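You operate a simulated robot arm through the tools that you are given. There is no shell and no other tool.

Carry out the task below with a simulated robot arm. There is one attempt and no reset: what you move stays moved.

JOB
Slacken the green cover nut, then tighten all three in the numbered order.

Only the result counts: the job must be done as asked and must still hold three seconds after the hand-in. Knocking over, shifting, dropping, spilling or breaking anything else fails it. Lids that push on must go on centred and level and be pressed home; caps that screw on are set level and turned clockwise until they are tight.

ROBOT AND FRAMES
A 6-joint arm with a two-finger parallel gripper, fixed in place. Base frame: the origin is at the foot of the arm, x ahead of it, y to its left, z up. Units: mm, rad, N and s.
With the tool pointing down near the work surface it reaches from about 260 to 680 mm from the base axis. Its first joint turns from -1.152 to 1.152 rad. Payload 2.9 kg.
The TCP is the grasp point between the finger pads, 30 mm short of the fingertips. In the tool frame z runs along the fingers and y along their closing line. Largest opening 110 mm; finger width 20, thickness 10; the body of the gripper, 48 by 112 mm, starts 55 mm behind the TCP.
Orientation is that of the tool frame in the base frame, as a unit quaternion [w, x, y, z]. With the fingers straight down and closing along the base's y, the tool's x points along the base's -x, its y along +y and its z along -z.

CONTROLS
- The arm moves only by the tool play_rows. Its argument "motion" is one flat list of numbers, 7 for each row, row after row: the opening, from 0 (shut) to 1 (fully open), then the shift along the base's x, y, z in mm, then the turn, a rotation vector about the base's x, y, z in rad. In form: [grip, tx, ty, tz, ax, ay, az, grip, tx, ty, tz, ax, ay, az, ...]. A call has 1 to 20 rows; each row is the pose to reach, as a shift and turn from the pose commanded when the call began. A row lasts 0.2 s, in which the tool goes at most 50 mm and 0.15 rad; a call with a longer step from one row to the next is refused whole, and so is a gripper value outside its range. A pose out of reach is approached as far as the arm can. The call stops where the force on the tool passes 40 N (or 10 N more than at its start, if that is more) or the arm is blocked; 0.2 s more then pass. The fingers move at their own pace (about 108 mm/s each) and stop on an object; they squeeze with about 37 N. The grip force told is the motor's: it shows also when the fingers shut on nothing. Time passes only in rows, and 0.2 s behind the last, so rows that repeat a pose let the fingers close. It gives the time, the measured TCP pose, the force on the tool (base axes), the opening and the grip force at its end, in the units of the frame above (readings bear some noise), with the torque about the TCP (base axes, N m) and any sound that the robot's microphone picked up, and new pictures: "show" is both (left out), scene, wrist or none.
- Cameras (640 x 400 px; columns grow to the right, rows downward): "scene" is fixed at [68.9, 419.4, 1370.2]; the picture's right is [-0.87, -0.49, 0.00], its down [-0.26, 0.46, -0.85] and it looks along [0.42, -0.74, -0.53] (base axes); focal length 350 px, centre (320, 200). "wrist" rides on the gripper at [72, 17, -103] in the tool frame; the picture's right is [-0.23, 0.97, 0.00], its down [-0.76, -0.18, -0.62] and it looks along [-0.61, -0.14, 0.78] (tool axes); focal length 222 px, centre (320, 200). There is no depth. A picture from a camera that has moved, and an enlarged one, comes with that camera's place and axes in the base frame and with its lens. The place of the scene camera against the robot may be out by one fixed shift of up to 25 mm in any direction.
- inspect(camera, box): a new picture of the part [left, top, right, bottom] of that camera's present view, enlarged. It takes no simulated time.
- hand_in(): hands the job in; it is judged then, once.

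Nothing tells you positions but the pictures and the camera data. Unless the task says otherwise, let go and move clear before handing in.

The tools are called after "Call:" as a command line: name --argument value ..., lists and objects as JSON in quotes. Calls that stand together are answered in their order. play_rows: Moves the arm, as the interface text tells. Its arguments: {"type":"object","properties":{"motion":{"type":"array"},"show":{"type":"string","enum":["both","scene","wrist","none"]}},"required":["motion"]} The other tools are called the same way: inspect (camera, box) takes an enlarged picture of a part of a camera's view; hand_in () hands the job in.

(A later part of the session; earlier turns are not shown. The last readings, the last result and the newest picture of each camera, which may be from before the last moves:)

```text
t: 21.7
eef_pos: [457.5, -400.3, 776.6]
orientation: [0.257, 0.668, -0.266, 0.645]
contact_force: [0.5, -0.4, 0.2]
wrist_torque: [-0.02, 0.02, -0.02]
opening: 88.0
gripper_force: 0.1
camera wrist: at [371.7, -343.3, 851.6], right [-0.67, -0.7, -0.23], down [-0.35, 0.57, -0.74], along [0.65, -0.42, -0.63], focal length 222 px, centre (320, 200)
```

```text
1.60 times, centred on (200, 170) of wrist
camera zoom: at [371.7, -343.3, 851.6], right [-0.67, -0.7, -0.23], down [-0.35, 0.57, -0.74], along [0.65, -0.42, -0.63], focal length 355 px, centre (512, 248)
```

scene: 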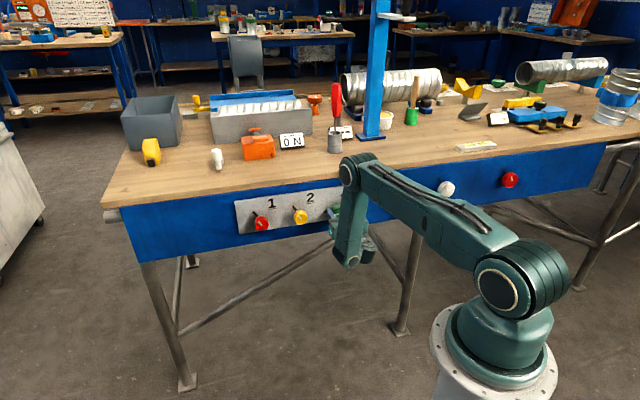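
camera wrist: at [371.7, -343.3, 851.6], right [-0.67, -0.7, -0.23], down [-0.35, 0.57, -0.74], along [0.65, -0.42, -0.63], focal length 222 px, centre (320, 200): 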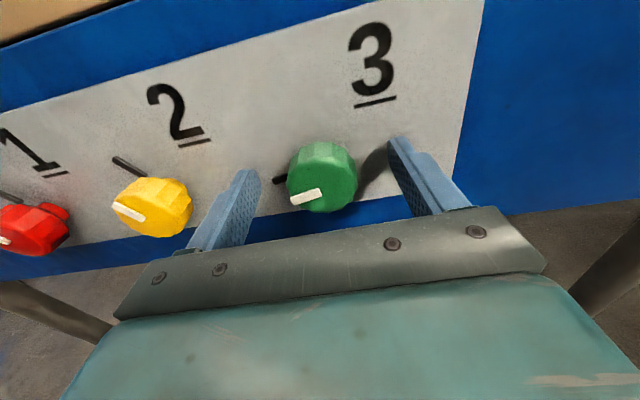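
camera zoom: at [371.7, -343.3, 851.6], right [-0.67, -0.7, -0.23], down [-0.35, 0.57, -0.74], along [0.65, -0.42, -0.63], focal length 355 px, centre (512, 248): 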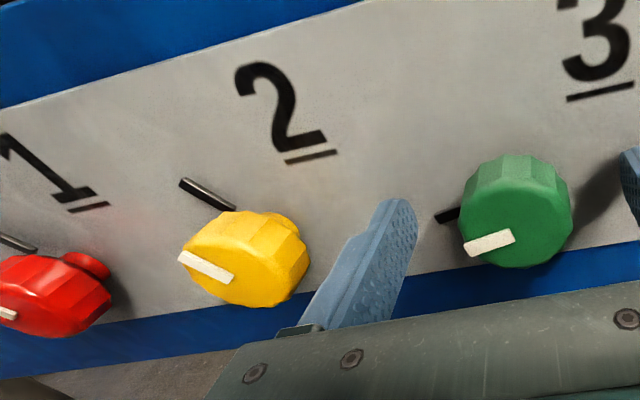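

The black bar beside green moved with it, so it's an index attached to the nut and not a plate mark. There also seems to be something behind the red nut, so I'll look closer.

Call:
inspect --camera "wrist" --box '[0, 120, 200, 260]'

Call:
inspect --camera "wrist" --box '[220, 100, 420, 240]'

Call:
inspect --camera "scene" --box '[220, 180, 370, 260]'

```text
2.86 times, centred on (100, 190) of wrist
camera zoom: at [371.7, -343.3, 851.6], right [-0.67, -0.7, -0.23], down [-0.35, 0.57, -0.74], along [0.65, -0.42, -0.63], focal length 635 px, centre (949, 229)
```

zoom: 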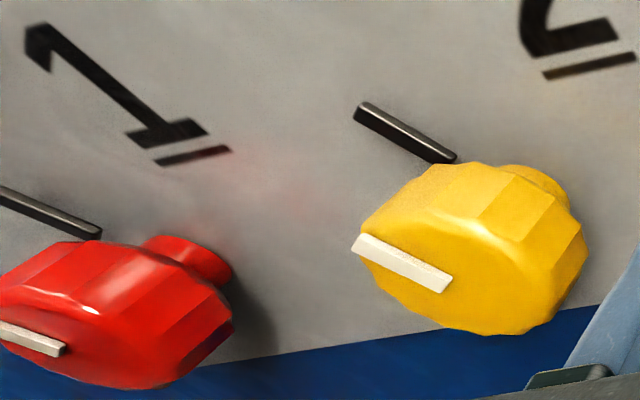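

```text
2.86 times, centred on (320, 170) of wrist
camera zoom: at [371.7, -343.3, 851.6], right [-0.67, -0.7, -0.23], down [-0.35, 0.57, -0.74], along [0.65, -0.42, -0.63], focal length 635 px, centre (320, 286)
```

zoom: 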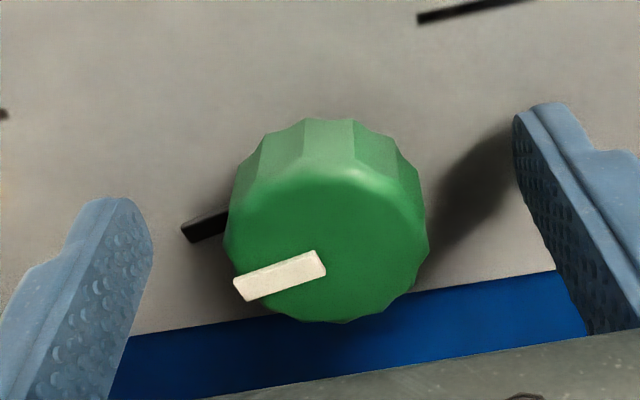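

```text
4.27 times, centred on (295, 220) of scene
camera zoom: at [68.9, 419.4, 1370.2], right [-0.87, -0.49, 0.0], down [-0.26, 0.46, -0.85], along [0.42, -0.74, -0.53], focal length 1492 px, centre (427, 115)
```

zoom: 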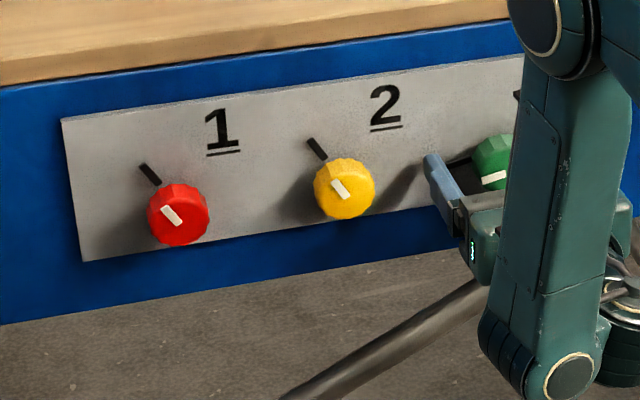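

Each nut is a scalloped knob on a neck with an index bar at its base. Next is red (number 1): I lift straight up clear of green first.

Call:
play_rows --motion '[0.85, -2, 1.9, 15, 0, 0, 0, 0.85, -3.6, 3.4, 30, 0, 0, 0, 0.85, -3.6, 3.4, 45, 0, 0, 0, 0.85, -3.6, 3.4, 45, 0, 0, 0]' --show "wrist"

```text
t: 22.7
eef_pos: [452.1, -396.2, 822.2]
orientation: [0.257, 0.668, -0.265, 0.646]
contact_force: [0.1, 0.0, 0.4]
wrist_torque: [0.0, -0.02, 0.01]
opening: 93.6
gripper_force: 0.1
camera wrist: at [366.8, -339.8, 895.8], right [-0.67, -0.7, -0.23], down [-0.35, 0.57, -0.74], along [0.65, -0.42, -0.63], focal length 222 px, centre (320, 200)
```

wrist: 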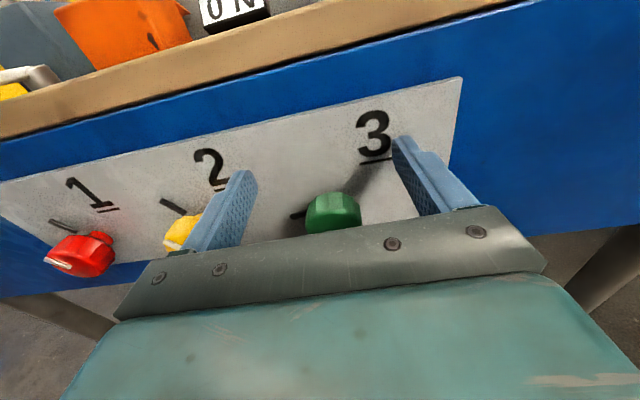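

Lift done with no contact. Now I slide along the plate at this height to above the red nut.

Call:
play_rows --motion '[0.85, 27.4, 29.2, 0, 0, 0, 0, 0.85, 54.8, 58.4, 0, 0, 0, 0, 0.85, 82.1, 87.7, 0, 0, 0, 0, 0.85, 109.5, 117, 0, 0, 0, 0, 0.85, 136.9, 146.2, 0, 0, 0, 0, 0.85, 164.2, 175.5, 0, 0, 0, 0, 0.85, 164.2, 175.5, 0, 0, 0, 0]' --show "both"

Call:
inspect --camera "wrist" --box '[220, 100, 420, 240]'

```text
t: 24.3
eef_pos: [617.4, -219.9, 819.4]
orientation: [0.255, 0.67, -0.265, 0.645]
contact_force: [0.4, -0.8, -0.7]
wrist_torque: [0.01, -0.02, -0.01]
opening: 93.5
gripper_force: 0.0
camera wrist: at [532.1, -164.6, 894.8], right [-0.67, -0.7, -0.23], down [-0.35, 0.58, -0.74], along [0.65, -0.42, -0.63], focal length 222 px, centre (320, 200)
```

scene: 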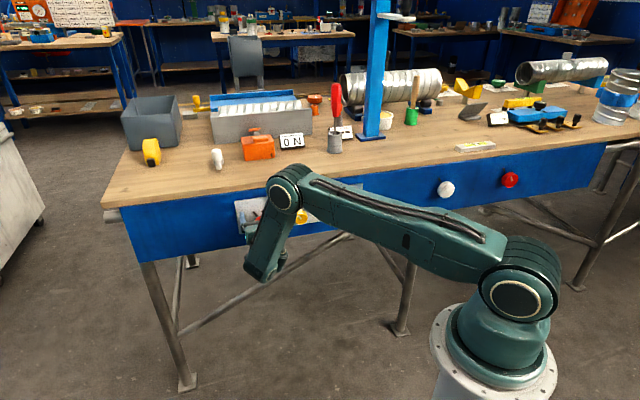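
wrist: 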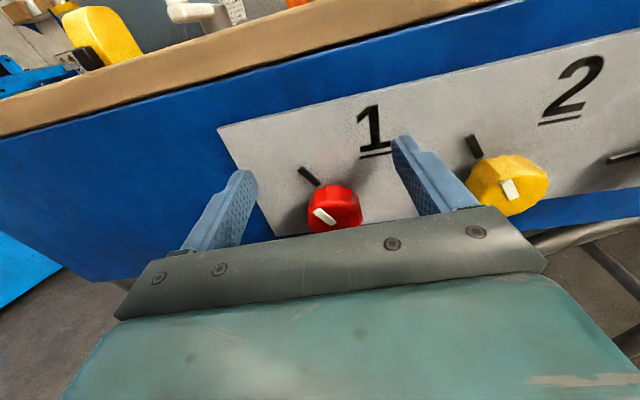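

```text
2.86 times, centred on (320, 170) of wrist
camera zoom: at [532.1, -164.6, 894.8], right [-0.67, -0.7, -0.23], down [-0.35, 0.58, -0.74], along [0.65, -0.42, -0.63], focal length 635 px, centre (320, 286)
```

zoom: 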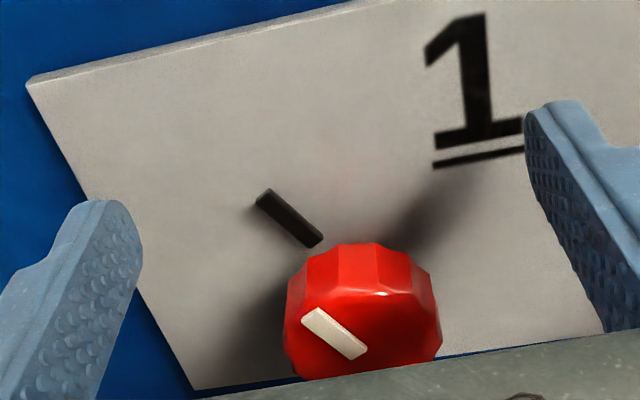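

Plate edges here give a facing of about -45.2°, so the tool was about 2° off in yaw. I'll correct heading and pitch, then lower around red while still held back from the plate.

Call:
play_rows --motion '[0.85, -1, -1, -6, -0.009, -0.009, -0.012, 0.85, -1, -1, -16, -0.018, -0.018, -0.024, 0.85, -1, -1, -26, -0.027, -0.0268, -0.035, 0.85, -1, -1, -36, -0.027, -0.0268, -0.035, 0.85, -1, -1, -46, -0.027, -0.0268, -0.035, 0.85, -1, -1, -46, -0.027, -0.0268, -0.035]' --show "wrist"

Call:
inspect --camera "wrist" --box '[220, 100, 420, 240]'

```text
t: 25.7
eef_pos: [616.3, -221.5, 774.8]
orientation: [0.273, 0.652, -0.272, 0.653]
contact_force: [-0.2, -0.3, -1.0]
wrist_torque: [0.02, -0.01, -0.01]
opening: 93.6
gripper_force: 0.1
camera wrist: at [531.7, -160.9, 847.0], right [-0.69, -0.69, -0.23], down [-0.31, 0.57, -0.76], along [0.65, -0.46, -0.6], focal length 222 px, centre (320, 200)
```

wrist: 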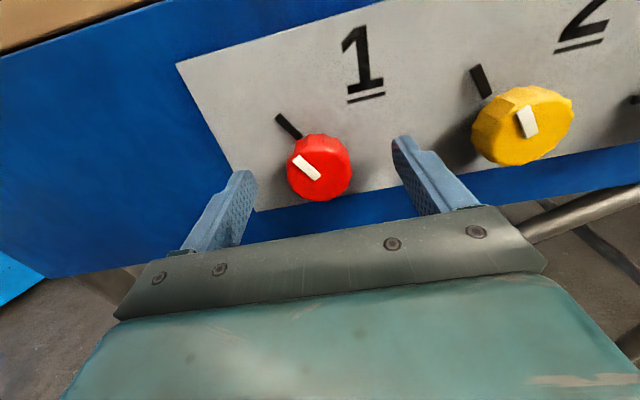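

```text
2.86 times, centred on (320, 170) of wrist
camera zoom: at [531.7, -160.9, 847.0], right [-0.69, -0.69, -0.23], down [-0.31, 0.57, -0.76], along [0.65, -0.46, -0.6], focal length 635 px, centre (320, 286)
```

zoom: 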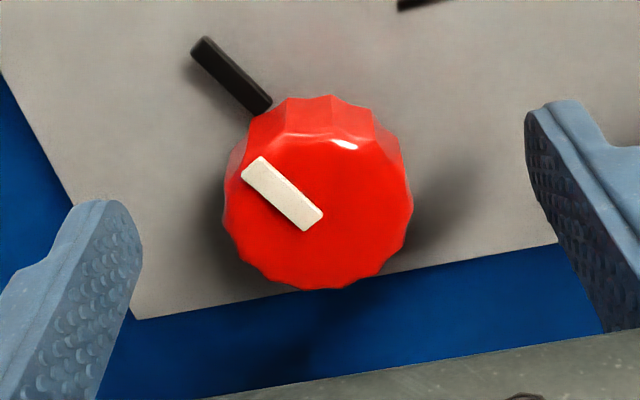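

Red is centred laterally. I advance about 13 mm around it, drop about 1.5 mm, then close on it.

Call:
play_rows --motion '[0.85, 4.6, -4.6, -1, 0, 0, 0, 0.85, 9.2, -9.2, -1.5, 0, 0, 0, 0.85, 9.2, -9.2, -1.5, 0, 0, 0]' --show "wrist"

Call:
inspect --camera "wrist" --box '[220, 100, 420, 240]'

```text
t: 26.5
eef_pos: [625.4, -231.3, 773.1]
orientation: [0.273, 0.652, -0.272, 0.653]
contact_force: [-0.7, 0.3, 0.5]
wrist_torque: [0.03, -0.01, -0.05]
opening: 93.4
gripper_force: 0.1
camera wrist: at [540.0, -169.9, 844.8], right [-0.69, -0.69, -0.23], down [-0.31, 0.57, -0.76], along [0.65, -0.46, -0.61], focal length 222 px, centre (320, 200)
```

wrist: 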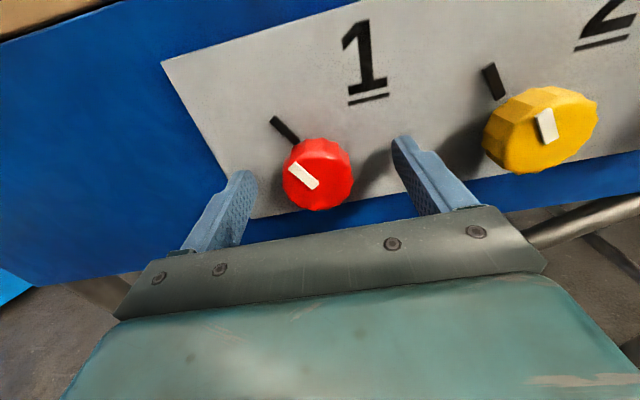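

```text
2.86 times, centred on (320, 170) of wrist
camera zoom: at [540.0, -169.9, 844.8], right [-0.69, -0.69, -0.23], down [-0.31, 0.57, -0.76], along [0.65, -0.46, -0.61], focal length 635 px, centre (320, 286)
```

zoom: 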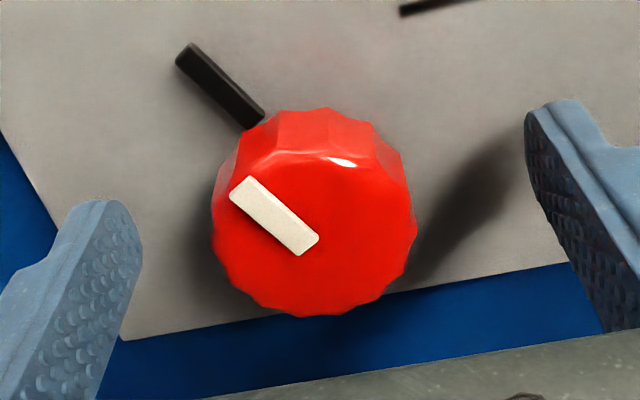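

Red is well centred. Closing on it now with a 1 mm sideways trim.

Call:
play_rows --motion '[0.6, 0.7, 0.7, 0, 0, 0, 0, 0.3, 0.7, 0.7, 0, 0, 0, 0, 0.3, 0.7, 0.7, 0, 0, 0, 0, 0.3, 0.7, 0.7, 0, 0, 0, 0]' --show "none"

```text
t: 27.5
eef_pos: [627.1, -230.8, 774.2]
orientation: [0.273, 0.651, -0.271, 0.654]
contact_force: [5.2, -1.1, -2.6]
wrist_torque: [0.12, 0.14, 0.52]
opening: 41.6
gripper_force: 45.0
```

Gripped. Turning red clockwise, 0.6 rad first.

Call:
play_rows --motion '[0.3, 0, 0, 0, 0.0703, -0.0711, 0.0002, 0.3, 0, 0, 0, 0.1406, -0.1422, 0.0004, 0.3, 0, 0, 0, 0.2109, -0.2133, 0.0006, 0.3, 0, 0, 0, 0.2812, -0.2844, 0.0008, 0.3, 0, 0, 0, 0.3515, -0.3555, 0.001, 0.3, 0, 0, 0, 0.4218, -0.4266, 0.0012]' --show "wrist"

Call:
inspect --camera "wrist" --box '[220, 100, 420, 240]'

```text
t: 28.9
eef_pos: [625.3, -229.0, 774.5]
orientation: [0.065, 0.542, -0.453, 0.705]
contact_force: [25.8, 0.3, -7.5]
wrist_torque: [0.17, 0.22, 0.39]
opening: 41.5
gripper_force: 45.1
camera wrist: at [514.0, -195.9, 822.8], right [-0.48, -0.48, -0.74], down [-0.03, 0.85, -0.53], along [0.88, -0.23, -0.42], focal length 222 px, centre (320, 200)
```

wrist: 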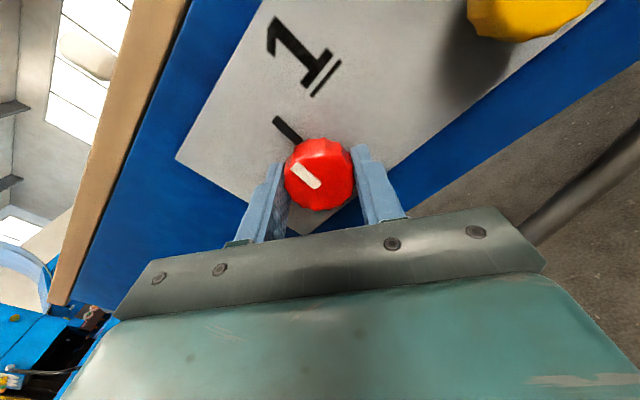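

```text
2.86 times, centred on (320, 170) of wrist
camera zoom: at [514.0, -195.9, 822.8], right [-0.48, -0.48, -0.74], down [-0.03, 0.85, -0.53], along [0.88, -0.23, -0.42], focal length 635 px, centre (320, 286)
```

zoom: 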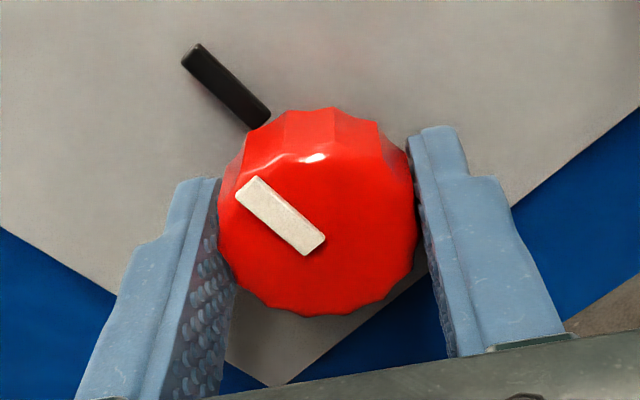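

Red turns freely with the fingers. I'll ease the side force slightly and continue clockwise.

Call:
play_rows --motion '[0.3, 0.6, 0, -0.2, 0.0703, -0.0711, 0.0002, 0.3, 1.2, 0, -0.4, 0.1406, -0.1422, 0.0004, 0.3, 1.2, 0, -0.4, 0.2109, -0.2133, 0.0006, 0.3, 1.2, 0, -0.4, 0.2812, -0.2844, 0.0008, 0.3, 1.2, 0, -0.4, 0.3515, -0.3555, 0.001, 0.3, 1.2, 0, -0.4, 0.4218, -0.4266, 0.0012]' --show "none"

```text
t: 30.3
eef_pos: [627.2, -229.8, 775.1]
orientation: [-0.144, 0.384, -0.592, 0.694]
contact_force: [-9.5, 25.4, 15.4]
wrist_torque: [-0.27, -0.24, -0.79]
opening: 41.5
gripper_force: 44.9
```

Still free. I rebalance the axial force and keep turning clockwise.

Call:
play_rows --motion '[0.3, -0.2, 0.4, 0.2, 0.0703, -0.0711, 0.0002, 0.3, -0.2, 0.5, 0.3, 0.1406, -0.1422, 0.0004, 0.3, -0.2, 0.5, 0.3, 0.2109, -0.2133, 0.0006, 0.3, -0.2, 0.5, 0.3, 0.2812, -0.2844, 0.0008, 0.3, -0.2, 0.5, 0.3, 0.3515, -0.3555, 0.001, 0.3, -0.2, 0.5, 0.3, 0.4218, -0.4266, 0.0012]' --show "wrist"

```text
t: 31.7
eef_pos: [628.4, -229.9, 774.5]
orientation: [0.343, -0.192, 0.679, -0.621]
contact_force: [5.2, 6.9, 18.0]
wrist_torque: [0.53, 0.6, 1.01]
opening: 41.2
gripper_force: 44.8
camera wrist: at [507.3, -204.3, 740.3], right [0.32, 0.31, -0.9], down [0.06, 0.94, 0.34], along [0.95, -0.16, 0.28], focal length 222 px, centre (320, 200)
```

wrist: 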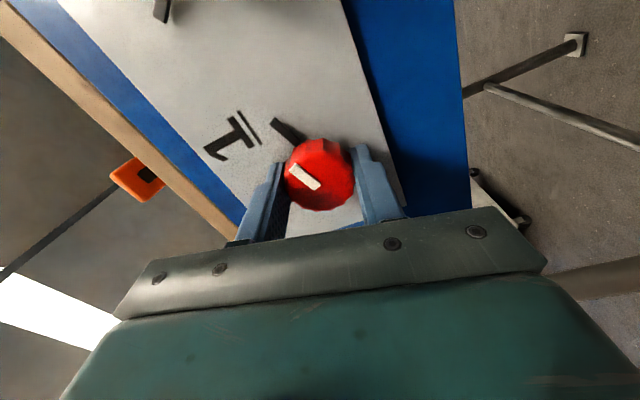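

1.8 rad turned and still free. Continuing.

Call:
play_rows --motion '[0.3, 0.1, 0.1, 0.2, 0.0703, -0.0711, 0.0002, 0.3, 0.1, 0.1, 0.4, 0.1406, -0.1422, 0.0004, 0.3, 0.1, 0.1, 0.4, 0.2109, -0.2133, 0.0006, 0.3, 0.1, 0.1, 0.4, 0.2812, -0.2844, 0.0008, 0.3, 0.1, 0.1, 0.4, 0.3515, -0.3555, 0.001, 0.3, 0.1, 0.1, 0.4, 0.4218, -0.4266, 0.0012]' --show "none"

```text
t: 33.1
eef_pos: [624.8, -234.2, 772.7]
orientation: [0.506, 0.019, 0.707, -0.494]
contact_force: [-10.5, 0.8, 14.8]
wrist_torque: [-0.18, 0.78, 0.14]
opening: 41.9
gripper_force: 45.5
```

Torque about the nut axis has risen to about 0.7 N·m resisting, so red is starting to tighten. I'll check for slip before continuing.

Call:
inspect --camera "wrist" --box '[220, 100, 420, 240]'

Call:
play_rows --motion '[0.3, 0, 0, 0, 0, 0, 0]' --show "none"

```text
2.86 times, centred on (320, 170) of wrist
camera zoom: at [526.4, -184.7, 706.7], right [0.62, 0.61, -0.49], down [-0.16, 0.71, 0.68], along [0.77, -0.35, 0.54], focal length 635 px, centre (320, 286)
```

zoom: 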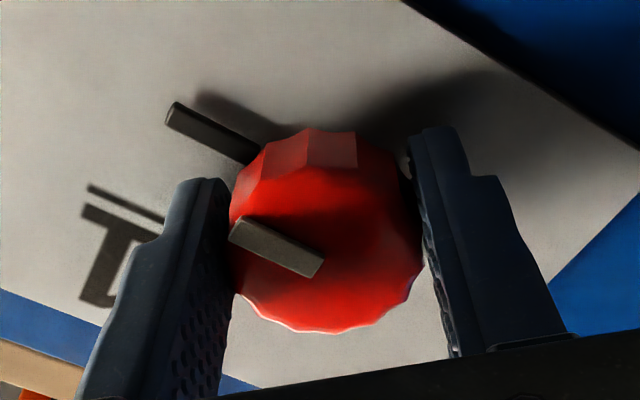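

```text
t: 33.5
eef_pos: [625.9, -231.9, 772.2]
orientation: [0.507, 0.018, 0.707, -0.493]
contact_force: [-18.8, -3.7, 10.4]
wrist_torque: [-0.02, 0.66, -0.09]
opening: 41.6
gripper_force: 45.0
```

The fingers slipped about 19° on red. Its pointer is now at 3 o'clock, the same direction green showed when tight, so it's at or near its stop. I'll add a bit more clockwise twist to check.

Call:
play_rows --motion '[0.3, 0, 0, 0, 0.0352, -0.0356, 0, 0.3, 0, 0, 0, 0.0703, -0.0711, 0, 0.3, 0, 0, 0, 0.1055, -0.1067, 0, 0.3, 0, 0, 0, 0.1406, -0.1422, 0]' --show "wrist"

Call:
inspect --camera "wrist" --box '[220, 100, 420, 240]'

```text
t: 34.5
eef_pos: [627.5, -230.6, 775.3]
orientation: [0.557, 0.087, 0.7, -0.439]
contact_force: [-13.1, -7.1, 17.1]
wrist_torque: [-0.35, 1.26, 0.05]
opening: 41.2
gripper_force: 45.3
camera wrist: at [538.0, -174.5, 702.5], right [0.68, 0.67, -0.31], down [-0.27, 0.62, 0.74], along [0.68, -0.42, 0.6], focal length 222 px, centre (320, 200)
```

wrist: 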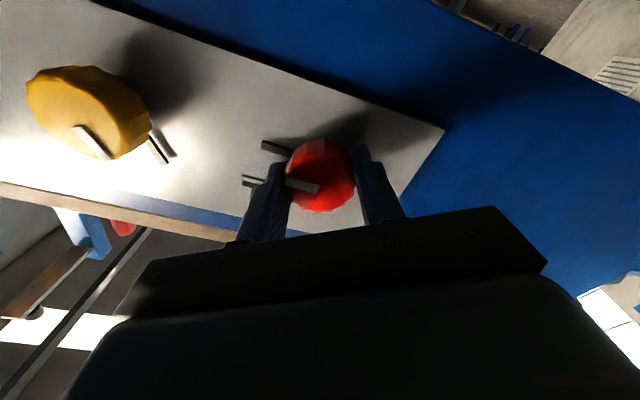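

```text
2.86 times, centred on (320, 170) of wrist
camera zoom: at [538.0, -174.5, 702.5], right [0.68, 0.67, -0.31], down [-0.27, 0.62, 0.74], along [0.68, -0.42, 0.6], focal length 635 px, centre (320, 286)
```

zoom: 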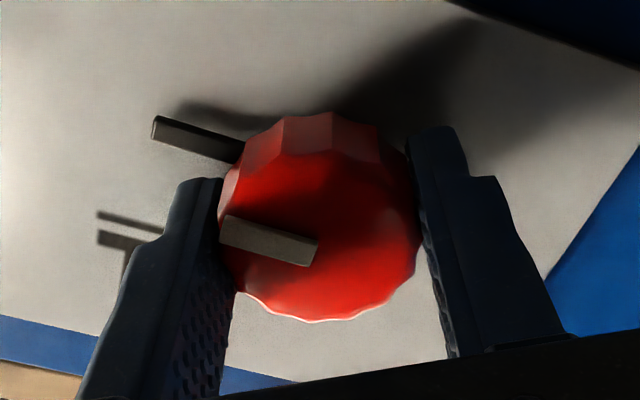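

Red didn't move further and the fingers slipped at over 1.1 N·m, so it's hard on its stop and tight. I release, back off about 13 mm, and then unwind the wrist roll with open fingers.

Call:
play_rows --motion '[0.6, 0, 0, 0, 0, 0, 0, 0.9, 0, 0, 0, 0, 0, 0, 0.9, 0, 0, 0, 0, 0, 0, 0.9, -4.6, 4.6, 0, 0, 0, 0, 0.9, -9.2, 9.2, 0, 0, 0, 0, 0.9, -9.2, 9.2, 0, 0, 0, 0]' --show "wrist"

Call:
inspect --camera "scene" --box '[220, 180, 370, 260]'

```text
t: 35.9
eef_pos: [618.7, -220.3, 773.3]
orientation: [0.556, 0.088, 0.701, -0.438]
contact_force: [0.4, -1.3, 0.1]
wrist_torque: [0.01, 0.02, -0.02]
opening: 99.1
gripper_force: 0.1
camera wrist: at [529.5, -164.1, 701.5], right [0.68, 0.67, -0.31], down [-0.27, 0.61, 0.74], along [0.69, -0.42, 0.59], focal length 222 px, centre (320, 200)
```

wrist: 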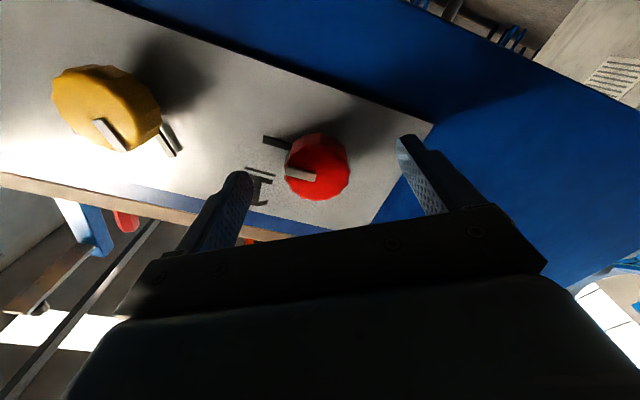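

```text
4.27 times, centred on (295, 220) of scene
camera zoom: at [68.9, 419.4, 1370.2], right [-0.87, -0.49, 0.0], down [-0.26, 0.46, -0.85], along [0.42, -0.74, -0.53], focal length 1492 px, centre (427, 115)
```

zoom: 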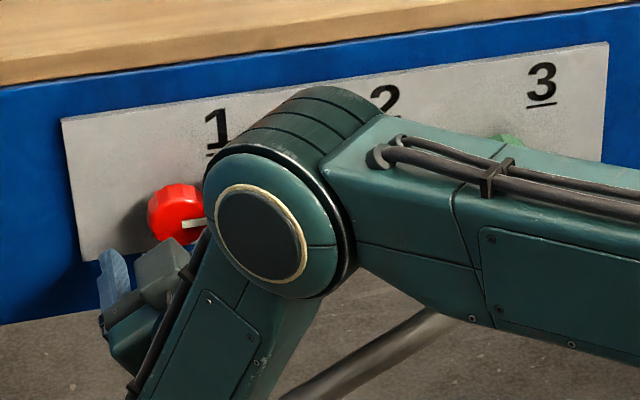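

Red stays put at 3 o'clock. Unwinding the roll now with open fingers around red, clear of the plate.

Call:
play_rows --motion '[0.9, 0, 0, 0, -0.10147, 0.10283, -0.0003, 0.9, 0, 0, 0, -0.20294, 0.20566, -0.0005, 0.9, 0, 0, 0, -0.30441, 0.30849, -0.0008, 0.9, 0, 0, 0, -0.40588, 0.41132, -0.001, 0.9, 0, 0, 0, -0.50735, 0.51415, -0.0013, 0.9, 0, 0, 0, -0.60882, 0.61698, -0.0016, 0.9, 0, 0, 0, -0.71029, 0.71981, -0.0018, 0.9, 0, 0, 0, -0.81176, 0.82264, -0.0021, 0.9, 0, 0, 0, -0.91323, 0.92547, -0.0023, 0.9, 0, 0, 0, -1.0147, 1.0283, -0.0026, 0.9, 0, 0, 0, -1.11617, 1.13113, -0.0029, 0.9, 0, 0, 0, -1.21764, 1.23396, -0.0031, 0.9, 0, 0, 0, -1.31911, 1.33679, -0.0034, 0.9, 0, 0, 0, -1.42058, 1.43962, -0.0036, 0.9, 0, 0, 0, -1.52205, 1.54245, -0.0039, 0.9, 0, 0, 0, -1.62352, 1.64528, -0.0042, 0.9, 0, 0, 0, -1.72499, 1.74811, -0.0044, 0.9, 0, 0, 0, -1.8265, 1.8509, -0.0047]' --show "wrist"

```text
t: 39.7
eef_pos: [619.0, -222.0, 774.4]
orientation: [0.275, 0.652, -0.27, 0.652]
contact_force: [-0.2, -0.2, 0.3]
wrist_torque: [0.01, 0.0, -0.03]
opening: 98.9
gripper_force: 0.1
camera wrist: at [532.8, -160.3, 845.3], right [-0.69, -0.68, -0.22], down [-0.31, 0.57, -0.76], along [0.65, -0.46, -0.61], focal length 222 px, centre (320, 200)
```

wrist: 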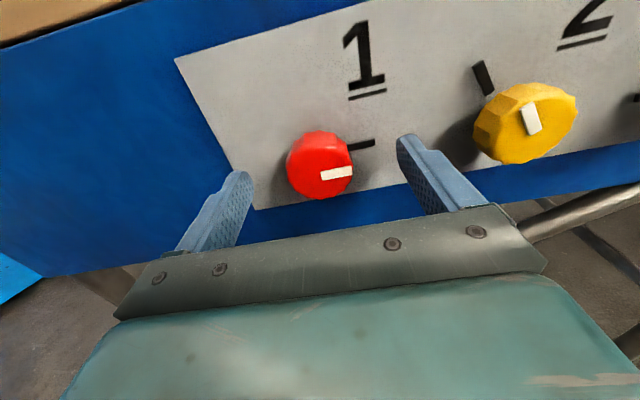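

Back upright, and red's pointer is at 3 o'clock. Now I lift and move over to yellow.

Call:
play_rows --motion '[0.9, 0, 0, 16, 0, 0, 0, 0.9, 0, 0, 32, 0, 0, 0, 0.9, 0, 0, 47, 0, 0, 0, 0.9, 0, 0, 47, 0, 0, 0]' --show "none"

```text
t: 40.7
eef_pos: [618.2, -221.2, 821.6]
orientation: [0.273, 0.652, -0.272, 0.653]
contact_force: [-0.1, -0.1, -0.6]
wrist_torque: [0.0, 0.0, 0.0]
opening: 98.9
gripper_force: 0.0
```

Lift was fine. Sliding 120 mm along the plate to above yellow.

Call:
play_rows --motion '[0.9, -27.5, -29.1, 0, 0, 0, 0, 0.9, -54.9, -58.3, 0, 0, 0, 0, 0.9, -82.4, -87.4, 0, 0, 0, 0, 0.9, -82.4, -87.4, 0, 0, 0, 0]' --show "wrist"

```text
t: 41.7
eef_pos: [534.6, -307.8, 822.4]
orientation: [0.273, 0.652, -0.272, 0.653]
contact_force: [-0.7, 0.3, -0.1]
wrist_torque: [0.0, -0.02, -0.01]
opening: 98.9
gripper_force: 0.0
camera wrist: at [449.6, -245.7, 893.1], right [-0.69, -0.68, -0.23], down [-0.31, 0.57, -0.76], along [0.65, -0.46, -0.61], focal length 222 px, centre (320, 200)
```

wrist: 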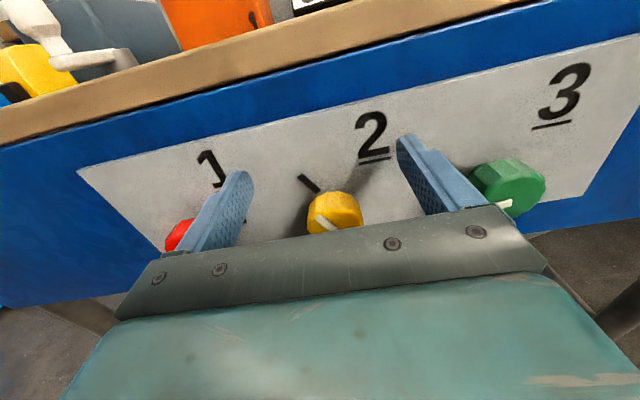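

In reach and lined up over yellow. Lowering around it.

Call:
play_rows --motion '[0.9, 0, 0, -16, 0, 0, 0, 0.9, 0, 0, -32, 0, 0, 0, 0.9, 0, 0, -48.5, 0, 0, 0, 0.9, 0, 0, -48.5, 0, 0, 0]' --show "wrist"

Call:
inspect --camera "wrist" --box '[220, 100, 420, 240]'

```text
t: 42.7
eef_pos: [534.3, -307.2, 772.3]
orientation: [0.274, 0.652, -0.272, 0.653]
contact_force: [-1.1, 0.1, -0.2]
wrist_torque: [-0.02, 0.03, 0.0]
opening: 98.9
gripper_force: 0.0
camera wrist: at [449.6, -245.9, 844.4], right [-0.69, -0.68, -0.23], down [-0.31, 0.57, -0.76], along [0.65, -0.46, -0.61], focal length 222 px, centre (320, 200)
```

wrist: 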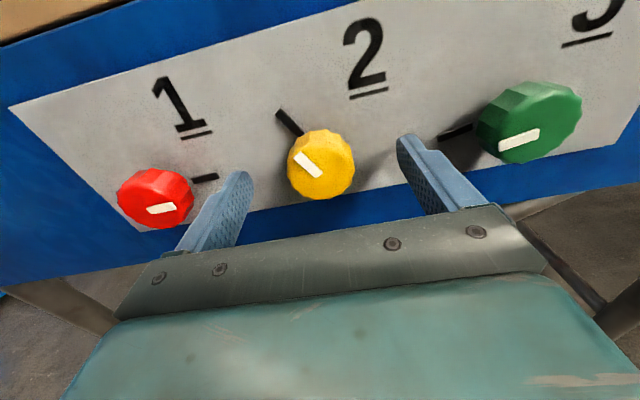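

```text
2.86 times, centred on (320, 170) of wrist
camera zoom: at [449.6, -245.9, 844.4], right [-0.69, -0.68, -0.23], down [-0.31, 0.57, -0.76], along [0.65, -0.46, -0.61], focal length 635 px, centre (320, 286)
```

zoom: 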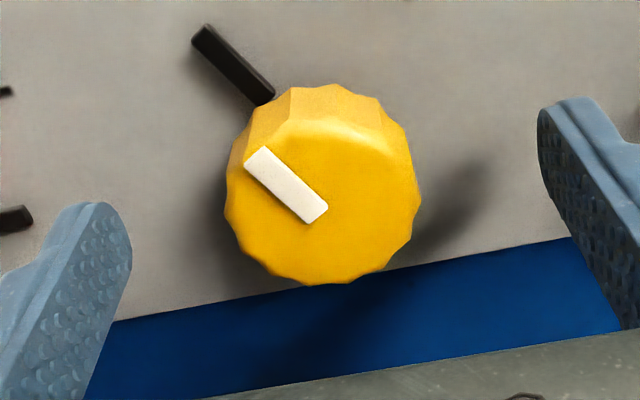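

Yellow is centred to within a millimetre or two. I advance 10 mm, raise 1 mm and close on it.

Call:
play_rows --motion '[0.9, 3, -4, 1, 0, 0, 0, 0.9, 6.6, -7.5, 1, 0, 0, 0, 0.9, 6.6, -7.5, 1, 0, 0, 0, 0.6, 6.6, -7.5, 1, 0, 0, 0, 0.3, 6.6, -7.5, 1, 0, 0, 0, 0.3, 6.6, -7.5, 1, 0, 0, 0, 0.3, 6.6, -7.5, 1, 0, 0, 0]' --show "wrist"

```text
t: 44.3
eef_pos: [540.7, -314.6, 774.4]
orientation: [0.275, 0.651, -0.273, 0.652]
contact_force: [-5.3, -7.8, 2.0]
wrist_torque: [0.04, 0.05, 0.71]
opening: 41.7
gripper_force: 45.3
camera wrist: at [456.3, -253.4, 845.6], right [-0.7, -0.68, -0.23], down [-0.31, 0.57, -0.76], along [0.65, -0.46, -0.61], focal length 222 px, centre (320, 200)
```

wrist: 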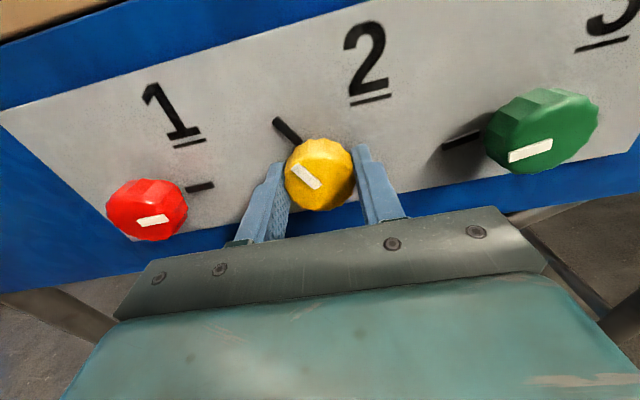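

Gripped. I make a small yaw trim to relieve the +0.7 N·m couple, then start turning clockwise.

Call:
play_rows --motion '[0.3, -0.15, -0.15, 0, 0, 0, 0.008, 0.3, -0.15, -0.15, 0, 0, 0, 0.008]' --show "none"

```text
t: 44.9
eef_pos: [541.6, -314.8, 774.5]
orientation: [0.271, 0.653, -0.269, 0.654]
contact_force: [-16.0, 0.1, 5.1]
wrist_torque: [-0.56, -0.52, -0.54]
opening: 41.5
gripper_force: 45.1
```

Call:
play_rows --motion '[0.3, -0.1, 0.1, 0, 0.0708, -0.0706, 0.0002, 0.3, -0.1, 0.1, 0, 0.1416, -0.1412, 0.0004, 0.3, -0.1, 0.1, 0, 0.2124, -0.2118, 0.0006, 0.3, -0.1, 0.1, 0, 0.2832, -0.2824, 0.0008, 0.3, -0.1, 0.1, 0, 0.354, -0.353, 0.001, 0.3, -0.1, 0.1, 0, 0.4248, -0.4236, 0.0012]' --show "none"

```text
t: 46.3
eef_pos: [541.9, -315.5, 774.5]
orientation: [0.065, 0.544, -0.45, 0.705]
contact_force: [-14.8, 7.6, 11.7]
wrist_torque: [-0.55, -0.54, -0.4]
opening: 41.2
gripper_force: 44.9
```

Yellow turns freely too. Continuing clockwise.

Call:
play_rows --motion '[0.3, -0.2, 0.2, 0.2, 0.0708, -0.0706, 0.0002, 0.3, -0.2, 0.2, 0.2, 0.1416, -0.1412, 0.0004, 0.3, -0.2, 0.2, 0.2, 0.2124, -0.2118, 0.0006, 0.3, -0.2, 0.2, 0.2, 0.2832, -0.2824, 0.0008, 0.3, -0.2, 0.2, 0.2, 0.354, -0.353, 0.001, 0.3, -0.2, 0.2, 0.2, 0.4248, -0.4236, 0.0012]' --show "none"

```text
t: 47.7
eef_pos: [542.5, -315.1, 774.2]
orientation: [-0.148, 0.388, -0.59, 0.692]
contact_force: [-6.3, 24.5, 10.8]
wrist_torque: [-0.09, -0.01, -0.86]
opening: 41.4
gripper_force: 44.9
```

Call:
play_rows --motion '[0.3, -0.1, 0.3, 0.1, 0.0708, -0.0706, 0.0002, 0.3, -0.1, 0.4, 0.2, 0.1416, -0.1412, 0.0004, 0.3, -0.1, 0.4, 0.2, 0.2124, -0.2118, 0.0006, 0.3, -0.1, 0.4, 0.2, 0.2832, -0.2824, 0.0008, 0.3, -0.1, 0.4, 0.2, 0.354, -0.353, 0.001, 0.3, -0.1, 0.4, 0.2, 0.4248, -0.4236, 0.0012]' --show "wrist"

Call:
inspect --camera "wrist" --box '[220, 100, 420, 240]'

```text
t: 49.1
eef_pos: [542.8, -315.5, 773.4]
orientation: [0.345, -0.194, 0.678, -0.62]
contact_force: [11.6, 12.3, 15.1]
wrist_torque: [0.21, 0.24, -0.31]
opening: 41.4
gripper_force: 44.9
camera wrist: at [421.3, -290.1, 740.3], right [0.32, 0.31, -0.9], down [0.05, 0.94, 0.34], along [0.95, -0.15, 0.28], focal length 222 px, centre (320, 200)
```

wrist: 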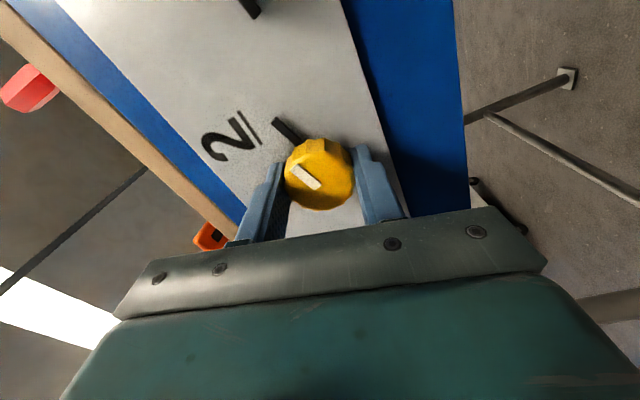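

```text
2.86 times, centred on (320, 170) of wrist
camera zoom: at [421.3, -290.1, 740.3], right [0.32, 0.31, -0.9], down [0.05, 0.94, 0.34], along [0.95, -0.15, 0.28], focal length 635 px, centre (320, 286)
```

zoom: 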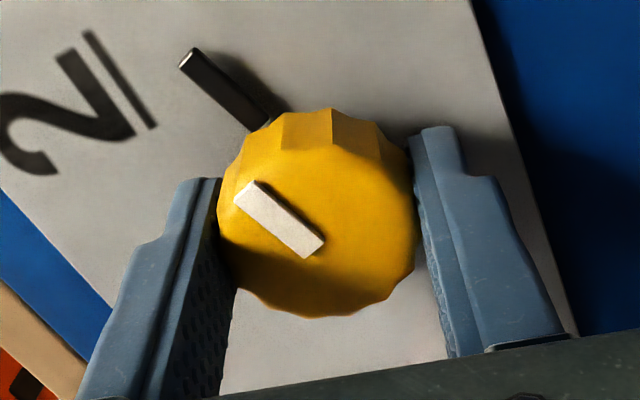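

1.8 rad turned with no slip. Its stop should come in the next 0.3–0.4 rad.

Call:
play_rows --motion '[0.3, 0.2, 0.2, 0.2, 0.0708, -0.0706, 0.0002, 0.3, 0.2, 0.2, 0.2, 0.1416, -0.1412, 0.0004, 0.3, 0.2, 0.2, 0.2, 0.2124, -0.2118, 0.0006, 0.3, 0.2, 0.2, 0.2, 0.2832, -0.2824, 0.0008, 0.3, 0.2, 0.2, 0.2, 0.354, -0.353, 0.001, 0.3, 0.2, 0.2, 0.2, 0.4248, -0.4236, 0.0012]' --show "wrist"

Call:
inspect --camera "wrist" --box '[220, 100, 420, 240]'

```text
t: 50.5
eef_pos: [539.4, -314.4, 771.4]
orientation: [0.509, 0.015, 0.708, -0.489]
contact_force: [8.1, -7.3, -2.5]
wrist_torque: [-0.88, 0.22, -0.13]
opening: 41.4
gripper_force: 45.1
camera wrist: at [439.5, -269.8, 706.2], right [0.62, 0.62, -0.49], down [-0.17, 0.71, 0.68], along [0.77, -0.34, 0.54], focal length 222 px, centre (320, 200)
```

wrist: 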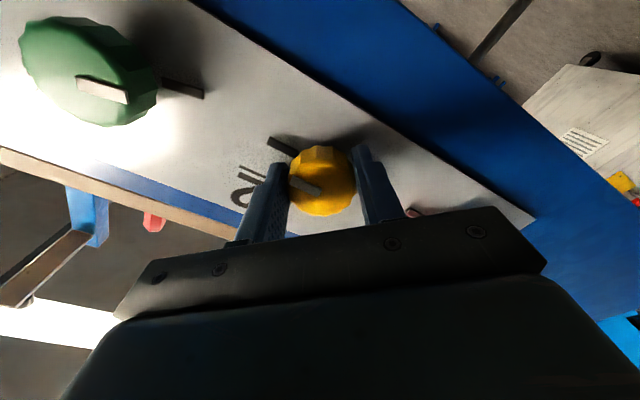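

```text
2.86 times, centred on (320, 170) of wrist
camera zoom: at [439.5, -269.8, 706.2], right [0.62, 0.62, -0.49], down [-0.17, 0.71, 0.68], along [0.77, -0.34, 0.54], focal length 635 px, centre (320, 286)
```

zoom: 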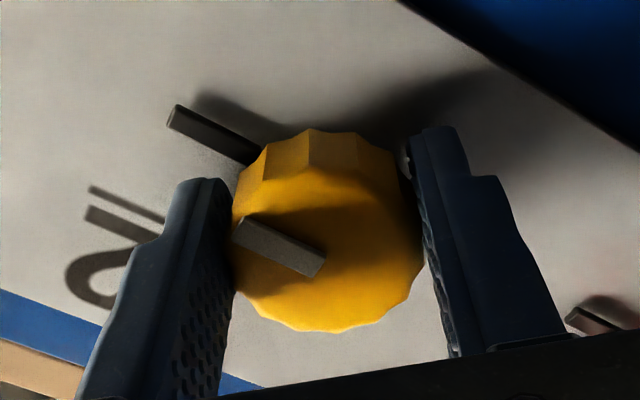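

Same behaviour as red: the pointer stopped at 3 o'clock and torque is about -0.8 N·m. I add a little more twist to seat it.

Call:
play_rows --motion '[0.3, 0, 0, 0, 0.0354, -0.0353, 0, 0.3, 0, 0, 0, 0.0708, -0.0706, 0, 0.3, 0, 0, 0, 0.1062, -0.1059, 0, 0.3, 0, 0, 0, 0.1416, -0.1412, 0]' --show "wrist"

Call:
inspect --camera "wrist" --box '[220, 100, 420, 240]'

```text
t: 51.5
eef_pos: [540.6, -315.3, 774.3]
orientation: [0.557, 0.084, 0.702, -0.436]
contact_force: [-12.2, -1.5, 6.7]
wrist_torque: [-0.69, 0.88, -0.28]
opening: 41.2
gripper_force: 44.8
camera wrist: at [450.7, -259.2, 701.9], right [0.67, 0.67, -0.31], down [-0.27, 0.61, 0.74], along [0.69, -0.41, 0.59], focal length 222 px, centre (320, 200)
```

wrist: 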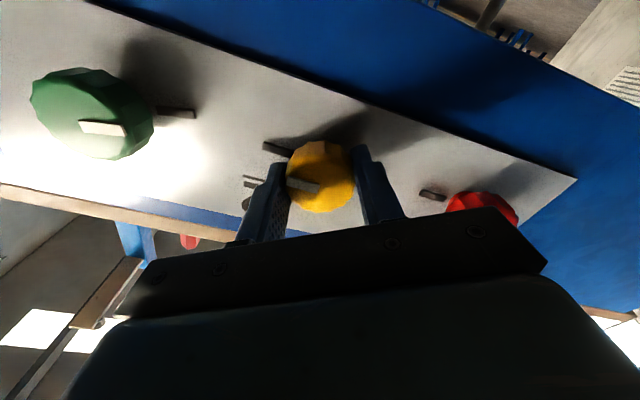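

```text
2.86 times, centred on (320, 170) of wrist
camera zoom: at [450.7, -259.2, 701.9], right [0.67, 0.67, -0.31], down [-0.27, 0.61, 0.74], along [0.69, -0.41, 0.59], focal length 635 px, centre (320, 286)
```

zoom: 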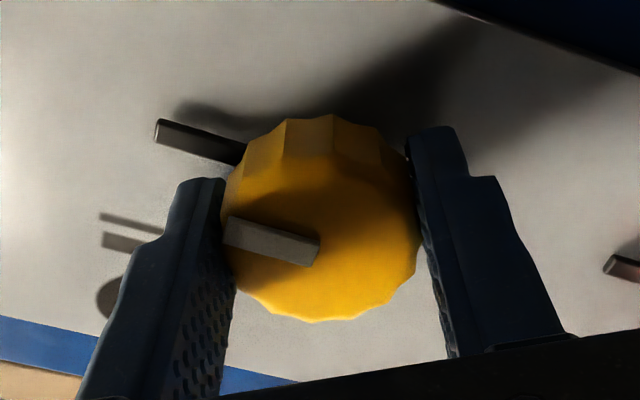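

Yellow is tight too, with about 1.1 N·m of slip and no further motion. Releasing and backing off.

Call:
play_rows --motion '[0.6, 0, 0, 0, 0, 0, 0, 0.9, 0, 0, 0, 0, 0, 0, 0.9, 0, 0, 0, 0, 0, 0, 0.9, -3.5, 3.5, 0, 0, 0, 0, 0.9, -7, 7, 0, 0, 0, 0, 0.9, -7, 7, 0, 0, 0, 0]' --show "none"

```text
t: 52.9
eef_pos: [532.7, -307.4, 775.3]
orientation: [0.557, 0.085, 0.701, -0.437]
contact_force: [0.5, -0.1, 0.1]
wrist_torque: [0.0, 0.02, -0.01]
opening: 98.9
gripper_force: 0.0
```

Unwinding the roll with open fingers around yellow.

Call:
play_rows --motion '[0.9, 0, 0, 0, -0.10196, 0.10205, -0.0004, 0.9, 0, 0, 0, -0.20392, 0.2041, -0.0008, 0.9, 0, 0, 0, -0.30588, 0.30615, -0.0012, 0.9, 0, 0, 0, -0.40784, 0.4082, -0.0016, 0.9, 0, 0, 0, -0.5098, 0.51025, -0.002, 0.9, 0, 0, 0, -0.61176, 0.6123, -0.0024, 0.9, 0, 0, 0, -0.71372, 0.71435, -0.0028, 0.9, 0, 0, 0, -0.81568, 0.8164, -0.0032, 0.9, 0, 0, 0, -0.91764, 0.91845, -0.0036, 0.9, 0, 0, 0, -1.0196, 1.0205, -0.004, 0.9, 0, 0, 0, -1.12156, 1.12255, -0.0044, 0.9, 0, 0, 0, -1.22352, 1.2246, -0.0048, 0.9, 0, 0, 0, -1.32548, 1.32665, -0.0052, 0.9, 0, 0, 0, -1.42744, 1.4287, -0.0056, 0.9, 0, 0, 0, -1.5294, 1.53075, -0.006, 0.9, 0, 0, 0, -1.63136, 1.6328, -0.0064, 0.9, 0, 0, 0, -1.73332, 1.73485, -0.0068, 0.9, 0, 0, 0, -1.83528, 1.8369, -0.0072]' --show "wrist"

```text
t: 56.7
eef_pos: [534.4, -307.0, 776.6]
orientation: [0.273, 0.652, -0.271, 0.654]
contact_force: [0.5, -0.1, 0.0]
wrist_torque: [0.02, 0.0, -0.02]
opening: 99.0
gripper_force: 0.0
camera wrist: at [449.0, -247.2, 846.5], right [-0.69, -0.69, -0.23], down [-0.31, 0.57, -0.76], along [0.65, -0.46, -0.6], focal length 222 px, centre (320, 200)
```

wrist: 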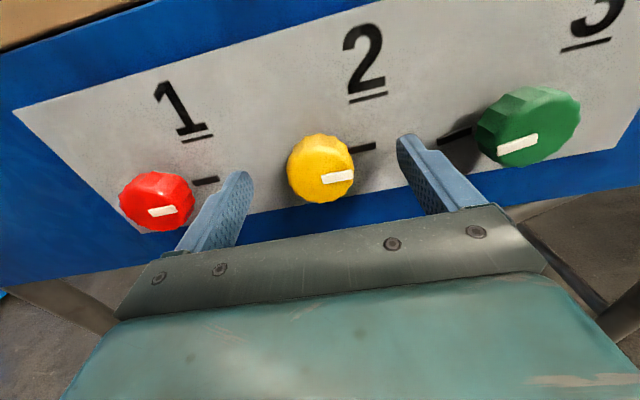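

Red and yellow both point to 3 o'clock now. For green I lift, nose down about 2° (the pose that worked there before), and slide over.

Call:
play_rows --motion '[0.9, 0, 0, 16, 0.009, 0.009, 0, 0.9, 0, 0, 32, 0.018, 0.018, 0, 0.9, 0, 0, 46, 0.027, 0.0268, 0, 0.9, -26.8, -30.3, 46, 0.027, 0.0268, 0, 0.9, -53.6, -60.6, 46, 0.027, 0.0268, 0, 0.9, -80.4, -90.9, 46, 0.027, 0.0268, 0, 0.9, -80.4, -90.9, 46, 0.027, 0.0268, 0]' --show "wrist"

```text
t: 58.3
eef_pos: [456.7, -399.8, 821.7]
orientation: [0.266, 0.664, -0.276, 0.642]
contact_force: [-0.9, 0.4, -0.8]
wrist_torque: [-0.01, -0.02, 0.02]
opening: 99.1
gripper_force: 0.0
camera wrist: at [373.1, -341.7, 896.2], right [-0.7, -0.68, -0.23], down [-0.33, 0.59, -0.74], along [0.64, -0.44, -0.63], focal length 222 px, centre (320, 200)
```

wrist: 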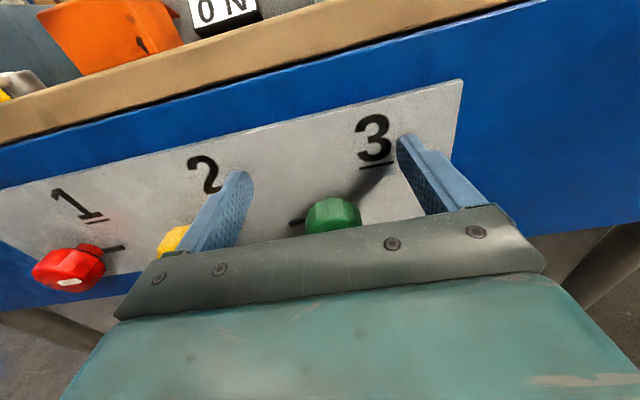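

Reached. Lowering around green now.

Call:
play_rows --motion '[0.9, 0, 0, -16, 0, 0, 0, 0.9, 0, 0, -32, 0, 0, 0, 0.9, 0, 0, -47, 0, 0, 0, 0.9, 0, 0, -47, 0, 0, 0]' --show "wrist"

Call:
inspect --camera "wrist" --box '[220, 100, 420, 240]'

```text
t: 59.3
eef_pos: [455.0, -399.7, 775.1]
orientation: [0.266, 0.664, -0.275, 0.642]
contact_force: [-0.5, 0.1, -0.3]
wrist_torque: [0.01, 0.02, -0.01]
opening: 98.9
gripper_force: 0.1
camera wrist: at [371.9, -340.5, 848.7], right [-0.7, -0.68, -0.23], down [-0.33, 0.59, -0.74], along [0.64, -0.44, -0.63], focal length 222 px, centre (320, 200)
```

wrist: 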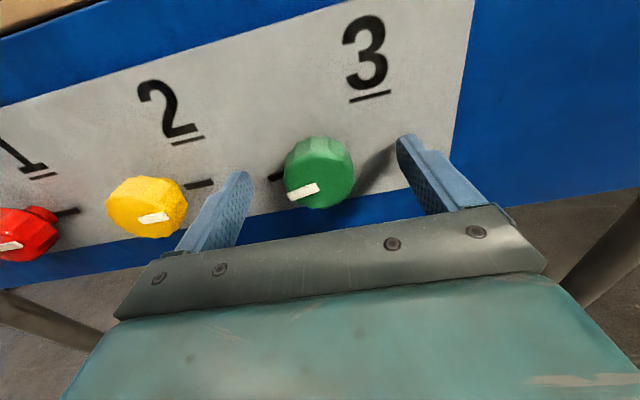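

```text
2.86 times, centred on (320, 170) of wrist
camera zoom: at [371.9, -340.5, 848.7], right [-0.7, -0.68, -0.23], down [-0.33, 0.59, -0.74], along [0.64, -0.44, -0.63], focal length 635 px, centre (320, 286)
```

zoom: 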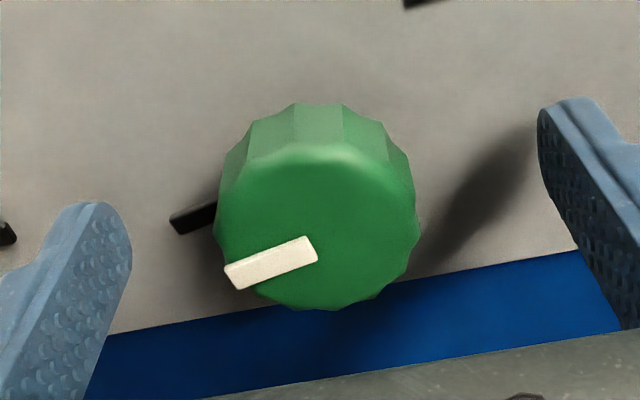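

Green is centred. Closing on it for the final tightening.

Call:
play_rows --motion '[0.6, 0.4, 0.4, 0.3, 0, 0, 0, 0.3, 0.4, 0.4, 0.3, 0, 0, 0, 0.3, 0.4, 0.4, 0.3, 0, 0, 0, 0.3, 0.4, 0.4, 0.3, 0, 0, 0]' --show "none"

```text
t: 60.3
eef_pos: [456.4, -398.6, 773.5]
orientation: [0.266, 0.665, -0.277, 0.641]
contact_force: [-0.4, -2.7, -1.3]
wrist_torque: [-0.14, -0.18, 0.19]
opening: 41.1
gripper_force: 45.2
```

Clean grip with low forces. Turning green clockwise.

Call:
play_rows --motion '[0.3, 0, 0, 0, 0.0705, -0.0709, -0.0038, 0.3, 0, 0, 0, 0.141, -0.1418, -0.0076, 0.3, 0, 0, 0, 0.2115, -0.2127, -0.0114, 0.3, 0, 0, 0, 0.282, -0.2836, -0.0152, 0.3, 0, 0, 0, 0.3525, -0.3545, -0.019, 0.3, 0, 0, 0, 0.423, -0.4254, -0.0228]' --show "none"

```text
t: 61.7
eef_pos: [457.0, -397.6, 773.5]
orientation: [0.064, 0.552, -0.461, 0.692]
contact_force: [-0.9, 8.0, 5.0]
wrist_torque: [-0.71, -0.67, 1.61]
opening: 41.5
gripper_force: 44.7
```

Call:
play_rows --motion '[0.3, 0, 0, 0, 0.0705, -0.0709, 0.0042, 0.3, 0, 0, 0, 0.141, -0.1418, 0.0004, 0.3, -0.1, 0.1, 0.1, 0.2115, -0.2127, -0.0034, 0.3, -0.1, 0.1, 0.1, 0.282, -0.2836, -0.0072, 0.3, -0.1, 0.1, 0.1, 0.3525, -0.3545, -0.011, 0.3, -0.1, 0.1, 0.1, 0.423, -0.4254, -0.0148]' --show "none"

```text
t: 63.1
eef_pos: [455.9, -396.8, 774.7]
orientation: [-0.148, 0.394, -0.601, 0.68]
contact_force: [20.5, 5.8, 5.0]
wrist_torque: [-0.62, -0.61, 1.36]
opening: 41.6
gripper_force: 45.2
```

Call:
play_rows --motion '[0.3, 0.2, 0.1, 0, 0.0714, -0.0701, -0.0033, 0.3, 0.3, 0.2, 0, 0.1427, -0.1402, -0.0066, 0.3, 0.3, 0.2, 0, 0.2141, -0.2102, -0.0098, 0.3, 0.3, 0.2, 0, 0.2855, -0.2803, -0.0131, 0.3, 0.3, 0.2, 0, 0.3569, -0.3504, -0.0164, 0.3, 0.3, 0.2, 0, 0.4282, -0.4205, -0.0197]' --show "wrist"

```text
t: 64.5
eef_pos: [456.7, -396.7, 775.0]
orientation: [0.342, -0.199, 0.691, -0.605]
contact_force: [13.2, 9.7, 17.2]
wrist_torque: [-1.07, -1.07, 1.03]
opening: 42.1
gripper_force: 45.3
camera wrist: at [333.9, -372.9, 744.9], right [0.29, 0.34, -0.89], down [0.05, 0.93, 0.37], along [0.96, -0.15, 0.25], focal length 222 px, centre (320, 200)
```

wrist: 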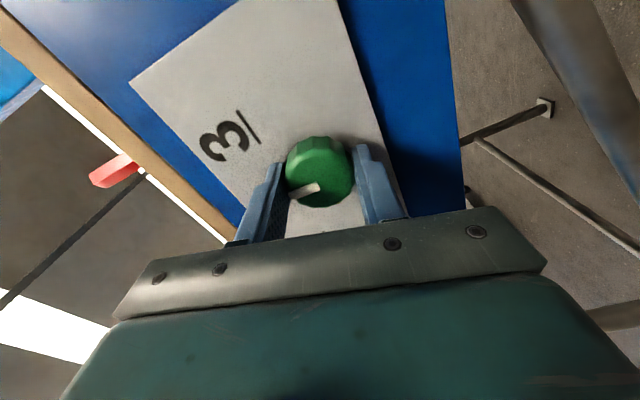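

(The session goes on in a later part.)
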